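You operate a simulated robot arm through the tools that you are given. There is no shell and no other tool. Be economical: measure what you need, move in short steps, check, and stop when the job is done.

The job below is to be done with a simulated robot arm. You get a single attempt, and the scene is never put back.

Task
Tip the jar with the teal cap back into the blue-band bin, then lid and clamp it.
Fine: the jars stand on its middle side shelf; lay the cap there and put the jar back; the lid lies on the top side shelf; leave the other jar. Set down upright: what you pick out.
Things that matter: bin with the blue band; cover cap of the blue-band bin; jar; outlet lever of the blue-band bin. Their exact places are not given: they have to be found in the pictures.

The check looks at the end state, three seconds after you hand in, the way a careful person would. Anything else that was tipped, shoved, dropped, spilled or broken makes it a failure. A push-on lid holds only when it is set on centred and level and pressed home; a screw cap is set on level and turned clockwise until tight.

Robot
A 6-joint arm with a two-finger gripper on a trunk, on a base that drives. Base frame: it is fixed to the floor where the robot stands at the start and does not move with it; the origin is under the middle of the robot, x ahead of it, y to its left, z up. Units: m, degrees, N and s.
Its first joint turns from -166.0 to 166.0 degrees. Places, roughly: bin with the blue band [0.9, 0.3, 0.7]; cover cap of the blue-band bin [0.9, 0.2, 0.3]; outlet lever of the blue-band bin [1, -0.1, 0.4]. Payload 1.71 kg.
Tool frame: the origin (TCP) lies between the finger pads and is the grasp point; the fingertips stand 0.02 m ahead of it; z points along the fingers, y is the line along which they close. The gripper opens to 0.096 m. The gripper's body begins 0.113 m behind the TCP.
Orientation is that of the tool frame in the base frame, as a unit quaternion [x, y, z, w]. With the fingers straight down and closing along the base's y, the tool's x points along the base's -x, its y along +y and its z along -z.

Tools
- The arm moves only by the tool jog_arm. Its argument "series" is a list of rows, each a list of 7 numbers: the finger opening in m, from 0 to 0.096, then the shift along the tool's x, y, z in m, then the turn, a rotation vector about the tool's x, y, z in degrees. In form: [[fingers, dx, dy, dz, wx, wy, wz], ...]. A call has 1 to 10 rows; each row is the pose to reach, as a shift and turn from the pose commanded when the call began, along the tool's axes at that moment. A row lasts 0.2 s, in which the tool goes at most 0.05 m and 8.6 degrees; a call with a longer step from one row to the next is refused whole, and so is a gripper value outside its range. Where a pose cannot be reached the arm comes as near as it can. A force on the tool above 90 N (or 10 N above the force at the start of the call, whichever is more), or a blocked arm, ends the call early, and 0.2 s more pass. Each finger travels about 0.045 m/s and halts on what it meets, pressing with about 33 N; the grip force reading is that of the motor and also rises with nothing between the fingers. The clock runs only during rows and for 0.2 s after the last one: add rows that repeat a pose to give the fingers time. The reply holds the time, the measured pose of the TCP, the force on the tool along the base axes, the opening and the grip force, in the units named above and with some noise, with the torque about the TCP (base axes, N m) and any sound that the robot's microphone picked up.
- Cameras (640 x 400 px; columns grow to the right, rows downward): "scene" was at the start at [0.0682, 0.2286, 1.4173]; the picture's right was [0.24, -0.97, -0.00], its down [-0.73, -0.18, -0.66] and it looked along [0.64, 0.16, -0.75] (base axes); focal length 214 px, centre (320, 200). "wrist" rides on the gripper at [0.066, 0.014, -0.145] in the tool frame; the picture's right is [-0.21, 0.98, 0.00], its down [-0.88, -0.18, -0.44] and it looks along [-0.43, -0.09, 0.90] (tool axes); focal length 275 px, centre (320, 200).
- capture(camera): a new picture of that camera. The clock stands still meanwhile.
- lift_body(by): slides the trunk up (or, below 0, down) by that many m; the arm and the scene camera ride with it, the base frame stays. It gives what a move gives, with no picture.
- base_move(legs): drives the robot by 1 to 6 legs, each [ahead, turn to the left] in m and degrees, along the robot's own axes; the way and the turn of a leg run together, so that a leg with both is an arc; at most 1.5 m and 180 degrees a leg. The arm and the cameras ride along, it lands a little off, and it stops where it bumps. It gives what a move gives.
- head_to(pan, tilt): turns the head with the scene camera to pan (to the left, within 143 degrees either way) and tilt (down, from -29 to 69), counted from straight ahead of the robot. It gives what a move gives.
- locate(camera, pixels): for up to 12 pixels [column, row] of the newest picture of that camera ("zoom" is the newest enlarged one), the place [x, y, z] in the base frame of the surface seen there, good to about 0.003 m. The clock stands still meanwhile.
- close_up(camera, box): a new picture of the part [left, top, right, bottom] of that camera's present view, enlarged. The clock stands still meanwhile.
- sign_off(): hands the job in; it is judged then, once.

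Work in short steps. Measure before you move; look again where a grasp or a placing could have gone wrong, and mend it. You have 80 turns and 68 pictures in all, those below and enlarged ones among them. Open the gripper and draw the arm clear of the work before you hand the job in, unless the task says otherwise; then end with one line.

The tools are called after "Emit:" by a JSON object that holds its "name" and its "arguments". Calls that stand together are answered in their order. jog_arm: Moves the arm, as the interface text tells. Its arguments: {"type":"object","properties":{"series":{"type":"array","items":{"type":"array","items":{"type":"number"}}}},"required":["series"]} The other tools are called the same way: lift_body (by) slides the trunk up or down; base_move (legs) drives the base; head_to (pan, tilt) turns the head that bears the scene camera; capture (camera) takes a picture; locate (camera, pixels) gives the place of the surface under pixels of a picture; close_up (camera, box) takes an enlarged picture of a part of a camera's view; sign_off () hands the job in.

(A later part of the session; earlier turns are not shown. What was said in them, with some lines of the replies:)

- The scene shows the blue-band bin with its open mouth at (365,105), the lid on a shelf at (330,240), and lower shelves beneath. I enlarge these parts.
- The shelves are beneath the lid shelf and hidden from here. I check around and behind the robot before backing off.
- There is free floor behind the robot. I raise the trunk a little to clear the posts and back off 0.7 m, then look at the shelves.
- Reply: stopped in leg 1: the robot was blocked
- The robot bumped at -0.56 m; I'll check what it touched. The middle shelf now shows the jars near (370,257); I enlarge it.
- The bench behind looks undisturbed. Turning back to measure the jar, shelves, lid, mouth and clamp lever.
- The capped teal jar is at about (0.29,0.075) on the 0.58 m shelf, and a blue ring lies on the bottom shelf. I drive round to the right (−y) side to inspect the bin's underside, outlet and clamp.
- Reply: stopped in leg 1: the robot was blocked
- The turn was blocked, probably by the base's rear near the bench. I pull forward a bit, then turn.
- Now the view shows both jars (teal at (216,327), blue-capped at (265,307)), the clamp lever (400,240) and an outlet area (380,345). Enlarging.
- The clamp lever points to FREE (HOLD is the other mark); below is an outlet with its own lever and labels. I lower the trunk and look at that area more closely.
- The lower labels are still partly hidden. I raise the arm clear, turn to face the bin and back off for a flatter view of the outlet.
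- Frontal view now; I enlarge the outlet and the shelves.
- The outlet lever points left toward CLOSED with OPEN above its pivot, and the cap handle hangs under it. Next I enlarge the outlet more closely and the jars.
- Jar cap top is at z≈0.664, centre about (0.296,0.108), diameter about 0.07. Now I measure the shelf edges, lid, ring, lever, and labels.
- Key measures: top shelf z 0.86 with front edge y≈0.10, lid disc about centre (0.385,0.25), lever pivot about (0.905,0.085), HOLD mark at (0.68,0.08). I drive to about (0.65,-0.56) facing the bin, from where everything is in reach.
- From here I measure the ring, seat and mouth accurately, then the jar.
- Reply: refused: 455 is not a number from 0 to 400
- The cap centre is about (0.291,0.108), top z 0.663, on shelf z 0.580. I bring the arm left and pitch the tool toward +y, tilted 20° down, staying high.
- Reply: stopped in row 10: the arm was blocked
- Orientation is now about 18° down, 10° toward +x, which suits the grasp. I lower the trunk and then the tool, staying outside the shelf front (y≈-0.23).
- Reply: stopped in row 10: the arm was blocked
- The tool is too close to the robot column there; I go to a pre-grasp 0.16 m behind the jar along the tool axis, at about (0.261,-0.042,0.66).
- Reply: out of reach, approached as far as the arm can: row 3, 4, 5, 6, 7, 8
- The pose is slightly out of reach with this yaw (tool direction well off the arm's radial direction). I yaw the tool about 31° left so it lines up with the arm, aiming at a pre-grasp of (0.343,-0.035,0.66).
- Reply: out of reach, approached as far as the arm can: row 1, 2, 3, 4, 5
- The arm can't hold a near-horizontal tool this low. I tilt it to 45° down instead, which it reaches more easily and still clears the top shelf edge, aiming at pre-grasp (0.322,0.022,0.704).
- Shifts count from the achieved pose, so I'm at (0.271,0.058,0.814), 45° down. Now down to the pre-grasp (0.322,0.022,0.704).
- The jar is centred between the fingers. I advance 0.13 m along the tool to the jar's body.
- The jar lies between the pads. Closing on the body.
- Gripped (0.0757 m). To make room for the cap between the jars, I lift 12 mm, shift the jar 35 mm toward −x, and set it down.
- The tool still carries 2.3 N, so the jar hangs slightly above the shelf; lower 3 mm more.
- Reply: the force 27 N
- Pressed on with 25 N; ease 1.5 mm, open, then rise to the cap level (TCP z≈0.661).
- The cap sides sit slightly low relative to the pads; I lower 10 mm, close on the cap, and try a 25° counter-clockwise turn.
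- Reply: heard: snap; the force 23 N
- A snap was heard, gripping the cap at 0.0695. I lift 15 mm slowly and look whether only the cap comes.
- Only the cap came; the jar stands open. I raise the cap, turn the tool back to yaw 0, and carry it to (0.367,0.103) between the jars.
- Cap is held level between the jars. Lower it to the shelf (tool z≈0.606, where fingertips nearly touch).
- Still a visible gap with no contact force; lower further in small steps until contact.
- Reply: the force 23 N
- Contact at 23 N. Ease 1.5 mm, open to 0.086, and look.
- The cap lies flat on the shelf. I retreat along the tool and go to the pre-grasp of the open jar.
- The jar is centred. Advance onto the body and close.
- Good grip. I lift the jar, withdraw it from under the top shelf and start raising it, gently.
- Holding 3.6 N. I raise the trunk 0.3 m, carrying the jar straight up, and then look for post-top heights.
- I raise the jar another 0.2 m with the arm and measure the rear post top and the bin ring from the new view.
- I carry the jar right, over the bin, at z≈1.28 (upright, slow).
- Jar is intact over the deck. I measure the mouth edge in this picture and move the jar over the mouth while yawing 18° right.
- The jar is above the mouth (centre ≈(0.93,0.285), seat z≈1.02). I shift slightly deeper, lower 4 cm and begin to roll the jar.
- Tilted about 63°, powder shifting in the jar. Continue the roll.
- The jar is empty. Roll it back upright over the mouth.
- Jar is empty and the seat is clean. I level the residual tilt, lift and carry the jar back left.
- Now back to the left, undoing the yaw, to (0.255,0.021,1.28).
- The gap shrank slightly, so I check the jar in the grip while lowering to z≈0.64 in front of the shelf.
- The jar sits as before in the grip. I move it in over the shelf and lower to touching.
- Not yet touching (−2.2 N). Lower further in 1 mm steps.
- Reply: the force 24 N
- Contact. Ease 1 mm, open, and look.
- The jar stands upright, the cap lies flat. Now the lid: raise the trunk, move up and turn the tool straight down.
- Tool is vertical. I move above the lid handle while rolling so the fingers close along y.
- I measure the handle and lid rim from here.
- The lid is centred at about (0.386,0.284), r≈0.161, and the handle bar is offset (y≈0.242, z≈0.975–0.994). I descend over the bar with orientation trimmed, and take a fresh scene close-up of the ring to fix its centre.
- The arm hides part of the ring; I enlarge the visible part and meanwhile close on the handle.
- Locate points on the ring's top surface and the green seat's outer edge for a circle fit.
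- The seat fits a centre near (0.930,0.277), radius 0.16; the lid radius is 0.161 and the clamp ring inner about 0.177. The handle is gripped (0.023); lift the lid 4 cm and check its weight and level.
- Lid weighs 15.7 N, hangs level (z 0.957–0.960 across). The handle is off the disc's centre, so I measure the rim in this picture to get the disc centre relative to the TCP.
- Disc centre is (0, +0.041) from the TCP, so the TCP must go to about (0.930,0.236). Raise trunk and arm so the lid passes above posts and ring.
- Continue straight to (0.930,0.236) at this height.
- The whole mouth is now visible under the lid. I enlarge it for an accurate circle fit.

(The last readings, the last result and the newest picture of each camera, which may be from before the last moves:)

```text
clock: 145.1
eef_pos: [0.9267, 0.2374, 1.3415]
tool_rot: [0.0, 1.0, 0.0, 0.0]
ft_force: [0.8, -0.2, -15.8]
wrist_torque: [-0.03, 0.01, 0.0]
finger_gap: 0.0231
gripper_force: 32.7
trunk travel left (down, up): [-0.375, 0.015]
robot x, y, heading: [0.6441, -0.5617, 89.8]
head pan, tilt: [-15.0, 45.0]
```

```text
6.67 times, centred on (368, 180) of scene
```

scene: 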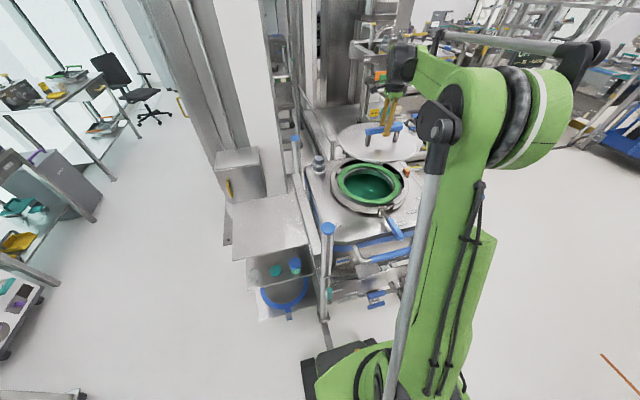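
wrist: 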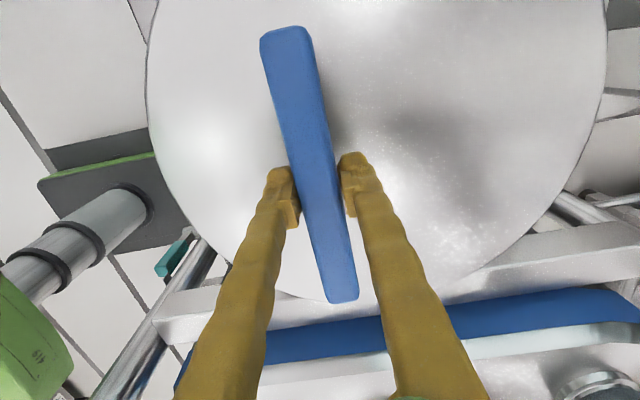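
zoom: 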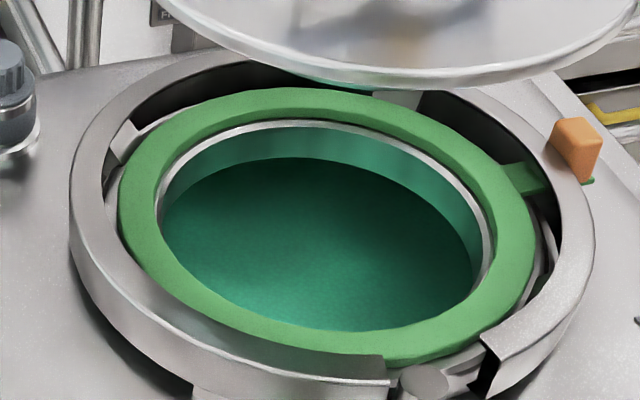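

Locate points along the green seat's outer edge and the steel ring's inner lip.

Emit:
{"name": "locate", "arguments": {"camera": "zoom", "pixels": [[123, 200], [155, 140], [220, 102], [300, 92], [420, 122], [490, 170], [529, 235], [510, 310], [400, 358], [240, 322], [160, 268], [128, 230]]}}

Emit:
{"name": "locate", "arguments": {"camera": "zoom", "pixels": [[100, 175], [92, 215], [120, 130], [180, 85], [500, 105], [545, 150], [575, 210], [570, 260], [520, 335], [340, 362], [200, 325], [120, 270]]}}

```text
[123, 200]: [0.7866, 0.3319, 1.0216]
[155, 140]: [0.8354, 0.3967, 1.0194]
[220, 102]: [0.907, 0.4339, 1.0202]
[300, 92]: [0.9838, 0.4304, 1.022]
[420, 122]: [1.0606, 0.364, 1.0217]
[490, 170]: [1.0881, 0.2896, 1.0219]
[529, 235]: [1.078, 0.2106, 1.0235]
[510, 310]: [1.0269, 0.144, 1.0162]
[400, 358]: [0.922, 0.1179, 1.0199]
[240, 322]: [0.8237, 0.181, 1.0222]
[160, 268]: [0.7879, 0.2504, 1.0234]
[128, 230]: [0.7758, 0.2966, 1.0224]
```

```text
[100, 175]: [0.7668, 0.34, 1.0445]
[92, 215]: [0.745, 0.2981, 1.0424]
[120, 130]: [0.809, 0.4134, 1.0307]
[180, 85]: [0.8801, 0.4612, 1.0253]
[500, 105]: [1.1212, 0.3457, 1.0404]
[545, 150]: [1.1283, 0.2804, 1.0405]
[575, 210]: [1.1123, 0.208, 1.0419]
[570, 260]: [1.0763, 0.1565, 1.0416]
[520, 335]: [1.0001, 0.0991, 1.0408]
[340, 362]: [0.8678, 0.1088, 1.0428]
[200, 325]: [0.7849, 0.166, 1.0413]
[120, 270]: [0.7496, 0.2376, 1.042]
```

Seat centre is (0.932,0.277). I correct 5 mm in x and lower to TCP z=1.145, just above engagement, and look.

Emit:
{"name": "jog_arm", "arguments": {"series": [[0.005, -0.005, -0.0014, 0.03, 0, 0, 0], [0.005, -0.005, -0.0014, 0.07, 0, 0, 0], [0.005, -0.005, -0.0014, 0.11, 0, 0, 0], [0.005, -0.005, -0.0014, 0.15, 0, 0, 0], [0.005, -0.005, -0.0014, 0.18, 0, 0, 0], [0.005, -0.005, -0.0014, 0.197, 0, 0, 0], [0.005, -0.005, -0.0014, 0.197, 0, 0, 0]]}}

Emit:
{"name": "close_up", "arguments": {"camera": "scene", "box": [312, 130, 424, 200]}}

Emit:
{"name": "locate", "arguments": {"camera": "zoom", "pixels": [[100, 200], [150, 150], [320, 80], [480, 130], [560, 200], [540, 290], [440, 330], [300, 320], [180, 270], [340, 150], [260, 200], [450, 250]]}}

```text
clock: 146.7
eef_pos: [0.9325, 0.2352, 1.1446]
tool_rot: [-0.001, 1.0, 0.001, 0.0]
ft_force: [-0.4, -0.7, -16.3]
wrist_torque: [-0.05, 0.01, 0.0]
finger_gap: 0.023
gripper_force: 32.9
trunk travel left (down, up): [-0.375, 0.015]
robot x, y, heading: [0.6476, -0.5617, 90.2]
head pan, tilt: [-15.0, 45.0]
```

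```text
5.71 times, centred on (368, 165) of scene
```

zoom: 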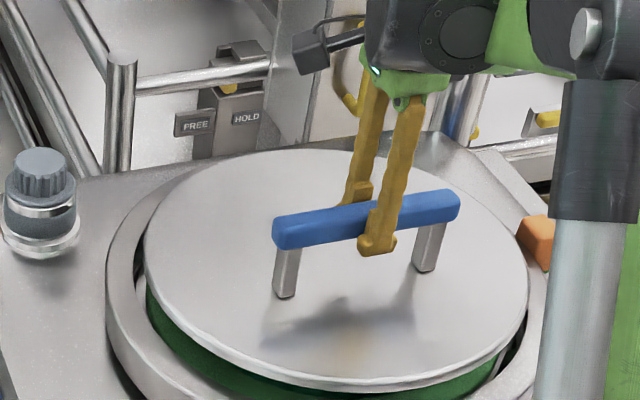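

```text
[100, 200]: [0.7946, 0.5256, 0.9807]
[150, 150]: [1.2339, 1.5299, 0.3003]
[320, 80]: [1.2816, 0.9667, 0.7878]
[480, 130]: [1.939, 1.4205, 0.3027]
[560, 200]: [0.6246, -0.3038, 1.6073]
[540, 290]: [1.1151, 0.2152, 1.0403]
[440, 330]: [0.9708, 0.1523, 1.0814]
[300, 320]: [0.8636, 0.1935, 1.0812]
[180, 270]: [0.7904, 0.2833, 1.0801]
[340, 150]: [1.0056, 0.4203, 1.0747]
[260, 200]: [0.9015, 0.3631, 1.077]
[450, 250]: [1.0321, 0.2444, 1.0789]
```

Lid hangs level and centred-looking; I check its rim numerically in this picture.

Emit:
{"name": "locate", "arguments": {"camera": "zoom", "pixels": [[148, 245], [160, 290], [200, 335], [260, 368], [340, 382], [420, 380], [490, 352], [524, 300], [518, 250], [290, 153], [200, 183], [160, 220]]}}

```text
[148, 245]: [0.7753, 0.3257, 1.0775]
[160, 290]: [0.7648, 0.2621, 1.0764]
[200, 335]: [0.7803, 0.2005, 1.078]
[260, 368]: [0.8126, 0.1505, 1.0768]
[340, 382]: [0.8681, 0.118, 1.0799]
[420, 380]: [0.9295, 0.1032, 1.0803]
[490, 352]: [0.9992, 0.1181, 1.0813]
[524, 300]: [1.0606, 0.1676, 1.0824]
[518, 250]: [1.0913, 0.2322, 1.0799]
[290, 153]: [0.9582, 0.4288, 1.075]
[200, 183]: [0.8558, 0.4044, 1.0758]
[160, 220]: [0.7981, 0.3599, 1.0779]
```

Scene fit gives the lid centre (0.930,0.266) versus the seat (0.932,0.277), while the wrist estimate said 0.277. I check for camera bias with the bar and a wrist picture.

Emit:
{"name": "locate", "arguments": {"camera": "zoom", "pixels": [[280, 222], [310, 216], [340, 210], [420, 197], [450, 191], [285, 245], [288, 293], [424, 268], [372, 250]]}}

Emit:
{"name": "capture", "arguments": {"camera": "wrist"}}

```text
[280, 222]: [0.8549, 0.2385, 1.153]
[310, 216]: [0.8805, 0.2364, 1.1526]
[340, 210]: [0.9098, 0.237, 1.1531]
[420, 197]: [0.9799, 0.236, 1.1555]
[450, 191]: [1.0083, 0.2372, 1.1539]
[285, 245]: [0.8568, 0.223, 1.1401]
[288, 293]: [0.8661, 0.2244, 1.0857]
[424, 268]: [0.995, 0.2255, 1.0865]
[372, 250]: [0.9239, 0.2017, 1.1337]
```

```text
7 pictures are left
```

wrist: 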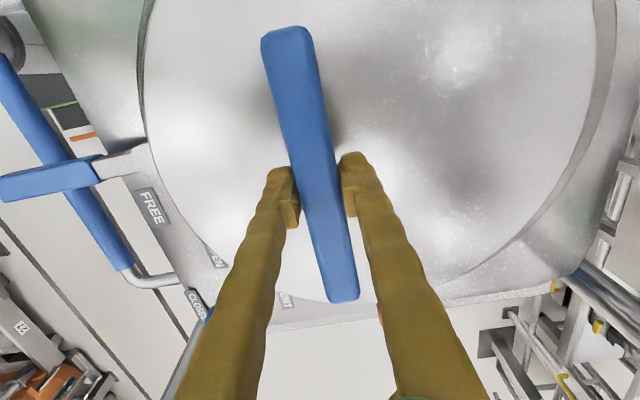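

The scene's bar position agrees with the TCP. I measure the lid edges and the ring beyond in this wrist picture.

Emit:
{"name": "close_up", "arguments": {"camera": "wrist", "box": [480, 0, 640, 100]}}

Emit:
{"name": "locate", "arguments": {"camera": "wrist", "pixels": [[146, 100], [150, 125], [165, 165], [180, 195], [593, 60], [596, 30], [585, 100], [565, 150], [530, 210], [612, 60], [605, 110], [575, 180]]}}

```text
4.00 times, centred on (560, 50) of wrist
```

zoom: 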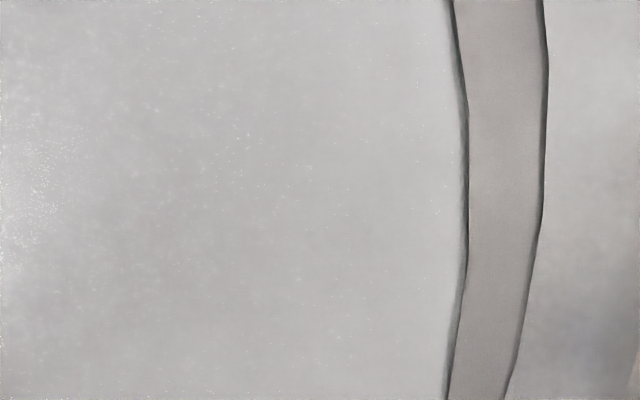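

```text
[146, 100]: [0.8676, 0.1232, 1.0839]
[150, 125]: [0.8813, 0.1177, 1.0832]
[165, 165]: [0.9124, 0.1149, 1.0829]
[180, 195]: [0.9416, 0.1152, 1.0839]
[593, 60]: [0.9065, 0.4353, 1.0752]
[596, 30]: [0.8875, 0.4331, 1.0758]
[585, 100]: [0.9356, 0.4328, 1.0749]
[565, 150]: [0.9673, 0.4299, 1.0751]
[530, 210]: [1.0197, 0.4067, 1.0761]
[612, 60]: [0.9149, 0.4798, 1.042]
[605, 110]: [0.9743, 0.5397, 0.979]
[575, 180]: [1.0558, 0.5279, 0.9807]
```

The lid sags about 1.4° (back lower) and sits about 7 mm short in y. I correct tilt and position, then lower to just above seating.

Emit:
{"name": "jog_arm", "arguments": {"series": [[0.005, -0.001, 0.003, 0, -0.7, 0, 0], [0.005, -0.002, 0.006, 0, -1.4, 0, 0], [0.005, -0.002, 0.006, 0, -1.4, 0, 0], [0.005, -0.002, 0.006, 0.012, -1.4, 0, 0], [0.005, -0.002, 0.006, 0.024, -1.4, 0, 0], [0.005, -0.002, 0.006, 0.034, -1.4, 0, 0], [0.005, -0.002, 0.006, 0.034, -1.4, 0, 0]]}}

Emit:
{"name": "close_up", "arguments": {"camera": "scene", "box": [312, 130, 424, 200]}}

Emit:
{"name": "locate", "arguments": {"camera": "zoom", "pixels": [[180, 300], [300, 370], [420, 370], [500, 310], [300, 190], [220, 210], [350, 330], [480, 280]]}}

```text
clock: 148.3
eef_pos: [0.9367, 0.2424, 1.1098]
tool_rot: [0.0, 1.0, 0.012, 0.0]
ft_force: [0.6, 0.0, -15.1]
wrist_torque: [-0.06, 0.0, 0.0]
finger_gap: 0.0232
gripper_force: 33.1
trunk travel left (down, up): [-0.375, 0.015]
robot x, y, heading: [0.6495, -0.5629, 89.9]
head pan, tilt: [-15.0, 45.0]
```

```text
5.71 times, centred on (368, 165) of scene
```

zoom: 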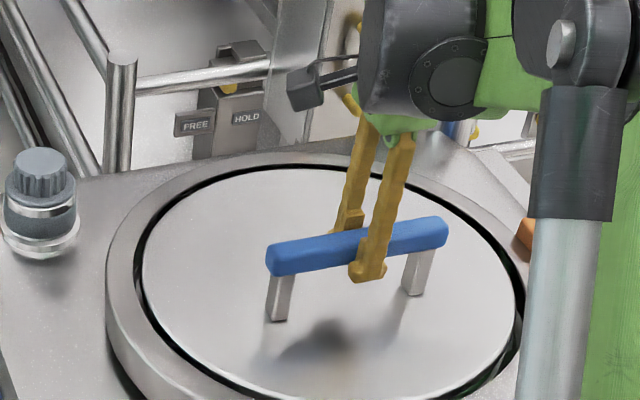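

```text
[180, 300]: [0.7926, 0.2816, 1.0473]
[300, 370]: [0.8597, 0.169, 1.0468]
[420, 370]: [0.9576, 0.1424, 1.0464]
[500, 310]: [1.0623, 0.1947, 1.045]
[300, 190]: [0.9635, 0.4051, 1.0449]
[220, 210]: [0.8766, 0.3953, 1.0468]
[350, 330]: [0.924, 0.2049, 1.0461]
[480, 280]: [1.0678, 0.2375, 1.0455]
```

Lid is level (z 1.045–1.047) and centred with an even gap inside the ring. Lower slowly to seat.

Emit:
{"name": "jog_arm", "arguments": {"series": [[0.005, 0, 0, 0.002, 0, 0, 0], [0.005, 0, 0, 0.004, 0, 0, 0], [0.005, 0, 0, 0.006, 0, 0, 0], [0.005, 0, 0, 0.008, 0, 0, 0], [0.005, 0, 0, 0.01, 0, 0, 0], [0.005, 0, 0, 0.01, 0, 0, 0]]}}

```text
clock: 149.7
eef_pos: [0.9365, 0.2418, 1.1]
tool_rot: [-0.002, 1.0, 0.013, -0.001]
ft_force: [3.1, 5.2, -0.7]
wrist_torque: [0.04, 0.08, -0.03]
finger_gap: 0.0232
gripper_force: 33.2
trunk travel left (down, up): [-0.375, 0.015]
robot x, y, heading: [0.646, -0.5627, 89.7]
head pan, tilt: [-15.0, 45.0]
```

The seat now carries the lid's weight. Press home in 1 mm steps.

Emit:
{"name": "jog_arm", "arguments": {"series": [[0.005, 0, 0, 0.001, 0, 0, 0], [0.005, 0, 0, 0.002, 0, 0, 0], [0.005, 0, 0, 0.003, 0, 0, 0], [0.005, 0, 0, 0.004, 0, 0, 0], [0.005, 0, 0, 0.005, 0, 0, 0], [0.005, 0, 0, 0.006, 0, 0, 0]]}}

```text
clock: 151.1
eef_pos: [0.9355, 0.2412, 1.0958]
tool_rot: [-0.001, 1.0, 0.014, 0.0]
ft_force: [4.2, 22.6, 28.3]
wrist_torque: [-0.94, 0.01, -0.03]
finger_gap: 0.0207
gripper_force: 33.3
trunk travel left (down, up): [-0.375, 0.015]
robot x, y, heading: [0.6458, -0.5616, 89.7]
head pan, tilt: [-15.0, 45.0]
```

Fingers start slipping on the bar under load. I ease, release and back off upward, then inspect.

Emit:
{"name": "jog_arm", "arguments": {"series": [[0.005, 0, 0, -0.003, 0, 0, 0], [0.05, 0, 0, -0.003, 0, 0, 0], [0.05, 0, 0, -0.003, 0, 0, 0], [0.05, 0, 0, -0.003, 0, 0, 0], [0.05, 0, 0, -0.03, 0, 0, 0], [0.05, 0, 0, -0.07, 1.4, 0, 0]]}}

Emit:
{"name": "close_up", "arguments": {"camera": "scene", "box": [312, 130, 424, 200]}}

Emit:
{"name": "locate", "arguments": {"camera": "zoom", "pixels": [[180, 300], [300, 370], [420, 370], [500, 310], [300, 190], [220, 210], [350, 330], [480, 280], [120, 290], [360, 165], [160, 250], [430, 200]]}}

```text
clock: 152.5
eef_pos: [0.9352, 0.2369, 1.1637]
tool_rot: [-0.001, 1.0, 0.0, 0.0]
ft_force: [0.6, -0.9, 0.2]
wrist_torque: [0.0, 0.0, -0.01]
finger_gap: 0.05
gripper_force: 0.1
trunk travel left (down, up): [-0.375, 0.015]
robot x, y, heading: [0.6466, -0.5651, 89.7]
head pan, tilt: [-15.0, 45.0]
```

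```text
5.71 times, centred on (368, 165) of scene
```

zoom: 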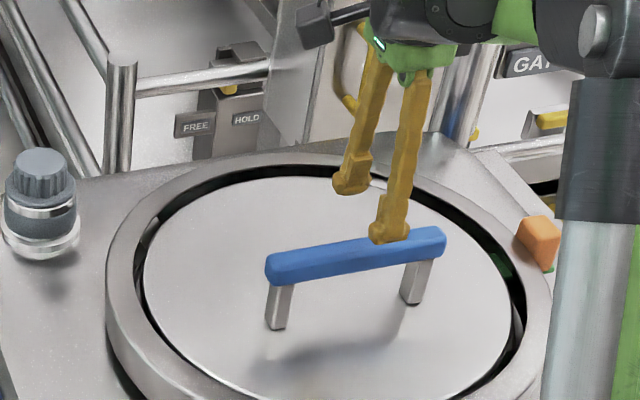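

```text
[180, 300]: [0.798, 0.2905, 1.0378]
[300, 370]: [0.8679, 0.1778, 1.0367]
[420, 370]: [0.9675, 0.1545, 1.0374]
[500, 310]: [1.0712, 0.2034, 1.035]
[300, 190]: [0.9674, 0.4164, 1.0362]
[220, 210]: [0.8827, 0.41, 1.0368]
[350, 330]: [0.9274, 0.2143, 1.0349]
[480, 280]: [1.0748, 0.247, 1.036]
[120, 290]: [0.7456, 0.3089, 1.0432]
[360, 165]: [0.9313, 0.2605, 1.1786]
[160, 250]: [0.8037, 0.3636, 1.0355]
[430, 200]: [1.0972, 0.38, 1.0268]
```

The lid is level (z≈1.036) and centred. With closed fingers I press at the disc centre (y≈0.283).

Emit:
{"name": "jog_arm", "arguments": {"series": [[0, 0.002, 0.025, 0, 0, 0, 0], [0, 0.003, 0.047, 0, 0, 0, 0], [0, 0.003, 0.047, 0, 0, 0, 0], [0, 0.003, 0.047, 0.045, 0, 0, 0], [0, 0.003, 0.047, 0.085, 0, 0, 0], [0, 0.003, 0.047, 0.102, 0, 0, 0], [0, 0.003, 0.047, 0.107, 0, 0, 0], [0, 0.003, 0.047, 0.111, 0, 0, 0], [0, 0.003, 0.047, 0.115, 0, 0, 0], [0, 0.003, 0.047, 0.118, 0, 0, 0]]}}

```text
clock: 154.6
eef_pos: [0.9335, 0.2723, 1.0631]
tool_rot: [-0.001, 1.0, 0.01, 0.001]
ft_force: [3.2, 20.2, 5.1]
wrist_torque: [-1.04, 0.09, 0.28]
finger_gap: 0.0002
gripper_force: 29.5
trunk travel left (down, up): [-0.375, 0.015]
robot x, y, heading: [0.6497, -0.5647, 89.8]
head pan, tilt: [-15.0, 45.0]
stopped in row 10: the force on the tool passed its limit at 100 N (the readings are from after the stop); the commanded pose is now the measured one
```

The press peaked at 100 N. I lift off and look at the lid and clamp lever.

Emit:
{"name": "jog_arm", "arguments": {"series": [[0, 0, 0, -0.03, 0, 0, 0], [0, 0, 0, -0.07, 0, 0, 0], [0, 0, 0, -0.11, 0, 0, 0], [0, 0, 0, -0.15, 0, 0, 0]]}}

Emit:
{"name": "close_up", "arguments": {"camera": "scene", "box": [320, 150, 432, 245]}}

Emit:
{"name": "locate", "arguments": {"camera": "zoom", "pixels": [[150, 150], [200, 200], [320, 180], [250, 60], [330, 100], [180, 120], [280, 210], [400, 160]]}}

```text
clock: 155.6
eef_pos: [0.9342, 0.2701, 1.2148]
tool_rot: [-0.001, 1.0, 0.01, 0.001]
ft_force: [-0.3, 0.7, 0.8]
wrist_torque: [-0.01, -0.01, -0.03]
finger_gap: 0.0
gripper_force: 29.6
trunk travel left (down, up): [-0.375, 0.015]
robot x, y, heading: [0.6509, -0.5659, 90.0]
head pan, tilt: [-15.0, 45.0]
```

```text
4.21 times, centred on (376, 198) of scene
```

zoom: 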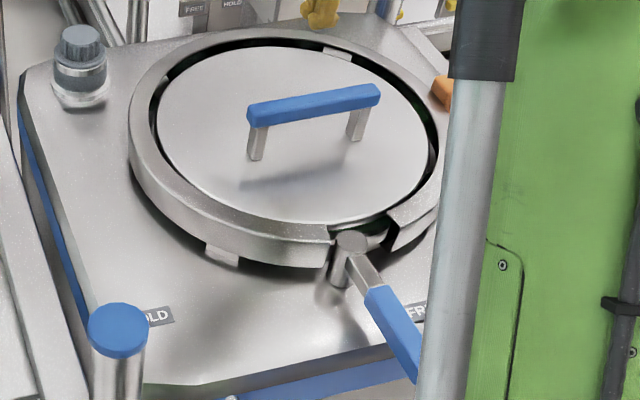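

```text
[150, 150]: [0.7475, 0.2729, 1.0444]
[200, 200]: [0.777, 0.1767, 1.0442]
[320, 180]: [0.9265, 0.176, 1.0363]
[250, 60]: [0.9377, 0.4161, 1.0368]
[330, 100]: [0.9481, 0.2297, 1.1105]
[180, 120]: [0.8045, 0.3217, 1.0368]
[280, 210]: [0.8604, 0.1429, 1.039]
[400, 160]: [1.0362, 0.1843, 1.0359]
```

Lid is level and seated at z≈1.0365. Measure the lever and pivot in this picture.

Emit:
{"name": "locate", "arguments": {"camera": "zoom", "pixels": [[350, 240], [365, 270], [375, 293], [388, 310], [395, 330], [408, 345], [412, 365], [380, 330], [400, 300], [155, 317], [300, 330], [405, 375]]}}

```text
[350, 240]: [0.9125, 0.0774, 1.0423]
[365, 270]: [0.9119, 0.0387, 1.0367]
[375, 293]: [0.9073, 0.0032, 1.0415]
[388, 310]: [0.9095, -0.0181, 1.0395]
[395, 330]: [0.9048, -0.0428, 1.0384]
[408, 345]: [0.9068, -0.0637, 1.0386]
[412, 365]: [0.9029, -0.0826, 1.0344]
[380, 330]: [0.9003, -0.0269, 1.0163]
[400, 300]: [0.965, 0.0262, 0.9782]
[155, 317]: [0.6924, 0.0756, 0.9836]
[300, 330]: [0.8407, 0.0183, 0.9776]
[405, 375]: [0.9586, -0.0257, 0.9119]
```

The lever bar is at z≈1.015–1.04, pivot (0.9125,0.077), pointing −y. I bring the closed fingers to its +x side at (0.975,−0.045), z 1.03.

Emit:
{"name": "jog_arm", "arguments": {"series": [[0, -0.01, -0.039, 0, 0, 0, 0], [0, -0.02, -0.078, 0, 0, 0, 0], [0, -0.03, -0.118, 0, 0, 0, 0], [0, -0.041, -0.157, 0.02, 0, 0, 0], [0, -0.041, -0.195, 0.05, 0, 0, 0], [0, -0.041, -0.235, 0.08, 0, 0, 0], [0, -0.041, -0.275, 0.11, 0, 0, 0], [0, -0.041, -0.315, 0.138, 0, 0, 0], [0, -0.041, -0.315, 0.1767, 0, 0, 0], [0, -0.041, -0.315, 0.1767, 0, 0, 0]]}}

```text
clock: 157.8
eef_pos: [0.9758, -0.0403, 1.0295]
tool_rot: [-0.001, 1.0, 0.009, 0.001]
ft_force: [0.2, -0.1, -0.7]
wrist_torque: [-0.02, 0.02, 0.04]
finger_gap: 0.0
gripper_force: 29.0
trunk travel left (down, up): [-0.375, 0.015]
robot x, y, heading: [0.6458, -0.5639, 89.9]
head pan, tilt: [-15.0, 45.0]
```

Sweep the lever along its arc clockwise toward HOLD.

Emit:
{"name": "jog_arm", "arguments": {"series": [[0, 0.025, 0, 0, 0, 0, 0], [0, 0.0453, 0, 0, 0, 0, 0], [0, 0.0762, -0.0004, 0, 0, 0, 0], [0, 0.1062, 0.007, 0, 0, 0, 0], [0, 0.1333, 0.0219, 0, 0, 0, 0], [0, 0.1556, 0.0432, 0, 0, 0, 0], [0, 0.1716, 0.0696, 0, 0, 0, 0], [0, 0.1803, 0.0993, 0, 0, 0, 0], [0, 0.1803, 0.0993, 0, 0, 0, 0]]}}

Emit:
{"name": "close_up", "arguments": {"camera": "scene", "box": [320, 150, 432, 245]}}

```text
clock: 159.8
eef_pos: [0.7925, 0.0445, 1.0407]
tool_rot: [-0.002, 1.0, 0.015, 0.0]
ft_force: [6.0, -28.8, -11.2]
wrist_torque: [-0.28, 0.09, -0.34]
finger_gap: 0.0002
gripper_force: 29.4
trunk travel left (down, up): [-0.375, 0.015]
robot x, y, heading: [0.6431, -0.562, 89.7]
head pan, tilt: [-15.0, 45.0]
```

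```text
4.21 times, centred on (376, 198) of scene
```

zoom: 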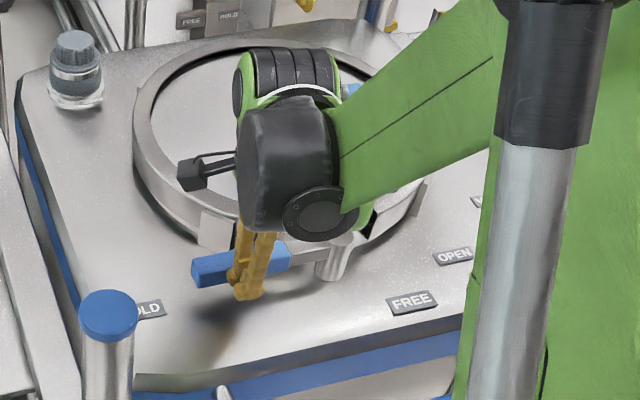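

The lever points almost to HOLD and resists (29 N). Push further to its stop, holding height.

Emit:
{"name": "jog_arm", "arguments": {"series": [[0, 0, 0.006, 0.004, 0, 0, 0], [0, 0, 0.012, 0.006, 0, 0, 0], [0, 0.001, 0.018, 0.006, 0, 0, 0], [0, 0.001, 0.024, 0.006, 0, 0, 0], [0, 0.001, 0.03, 0.006, 0, 0, 0], [0, 0.001, 0.03, 0.006, 0, 0, 0]]}}

Emit:
{"name": "locate", "arguments": {"camera": "zoom", "pixels": [[200, 265], [280, 250], [335, 240], [150, 309]]}}

```text
clock: 160.3
eef_pos: [0.7925, 0.0473, 1.0333]
tool_rot: [0.001, 1.0, 0.0, 0.001]
ft_force: [-4.5, -142.7, 78.1]
wrist_torque: [2.06, -0.63, -1.05]
finger_gap: 0.0002
gripper_force: 29.3
trunk travel left (down, up): [-0.375, 0.015]
robot x, y, heading: [0.6508, -0.5624, 89.9]
head pan, tilt: [-15.0, 45.0]
stopped in row 2: the force on the tool passed its limit at 113 N (the readings are from after the stop); the commanded pose is now the measured one
```

```text
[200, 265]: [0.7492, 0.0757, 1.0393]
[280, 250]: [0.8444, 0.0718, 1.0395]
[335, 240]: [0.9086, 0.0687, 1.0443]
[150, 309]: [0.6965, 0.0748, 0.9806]
```

The lever lies along −x at its hard stop, pointing at HOLD. Back off (−y), then up and clear.

Emit:
{"name": "jog_arm", "arguments": {"series": [[0, 0, -0.02, 0, 0, 0, 0], [0, 0, -0.05, 0, 0, 0, 0], [0.02, 0, -0.05, -0.04, 0, 0, 0], [0.04, 0, -0.05, -0.09, 0, 0, 0], [0.05, 0, -0.05, -0.14, 0, 0, 0], [0.05, 0.01, -0.07, -0.18, 0, 0, 0], [0.05, 0.02, -0.11, -0.2, 0, 0, 0], [0.05, 0.03, -0.15, -0.21, 0, 0, 0]]}}

Emit:
{"name": "close_up", "arguments": {"camera": "scene", "box": [240, 130, 432, 310]}}

Emit:
{"name": "locate", "arguments": {"camera": "zoom", "pixels": [[260, 110], [330, 60], [400, 60]]}}

```text
clock: 162.1
eef_pos: [0.7645, -0.089, 1.2373]
tool_rot: [-0.001, 1.0, 0.005, 0.001]
ft_force: [-0.3, -0.4, -0.8]
wrist_torque: [0.0, -0.05, 0.0]
finger_gap: 0.05
gripper_force: 0.0
trunk travel left (down, up): [-0.375, 0.015]
robot x, y, heading: [0.6459, -0.5663, 89.8]
head pan, tilt: [-15.0, 45.0]
```

```text
2.22 times, centred on (336, 220) of scene
```

zoom: 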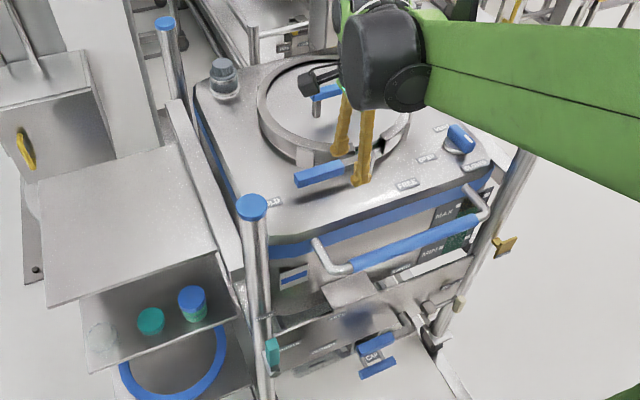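

```text
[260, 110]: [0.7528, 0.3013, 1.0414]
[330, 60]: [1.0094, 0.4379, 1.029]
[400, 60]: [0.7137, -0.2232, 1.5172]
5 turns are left
```

The lever stays at HOLD, the jar stands upright, the cap lies flat beside it, the lid is seated. I open the gripper fully and draw the arm a bit further clear.

Emit:
{"name": "jog_arm", "arguments": {"series": [[0.096, 0, -0.03, -0.03, 0, 0, 0], [0.096, 0, -0.06, -0.06, 0, 0, 0], [0.096, 0, -0.06, -0.08, 0, 0, 0]]}}

Emit:
{"name": "close_up", "arguments": {"camera": "scene", "box": [312, 130, 424, 200]}}

```text
clock: 162.9
eef_pos: [0.7642, -0.1628, 1.321]
tool_rot: [0.0, 1.0, 0.008, 0.0]
ft_force: [0.2, -1.7, -0.5]
wrist_torque: [0.29, -0.02, 0.03]
finger_gap: 0.0959
gripper_force: 0.1
trunk travel left (down, up): [-0.375, 0.015]
robot x, y, heading: [0.6449, -0.5675, 90.0]
head pan, tilt: [-15.0, 45.0]
```

```text
5.71 times, centred on (368, 165) of scene
4 turns are left
```

zoom: 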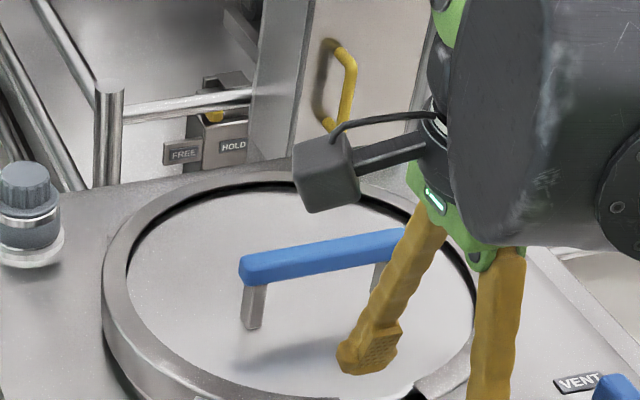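

The lid is level and seated inside the closed ring, and the arm is clear. I hand in.

Emit:
{"name": "sign_off", "arguments": {}}

```text
The job is handed in.
```

I tipped the teal-cap jar into the blue-band bin. The lid is on level and the clamp lever is at its HOLD stop. The empty jar stands upright on the middle shelf, about 4 cm left of where it was, with its cap laid flat beside it. The blue-cap jar was not touched. I heard no click when pressing the lid, so I judged it seated by its height and level.
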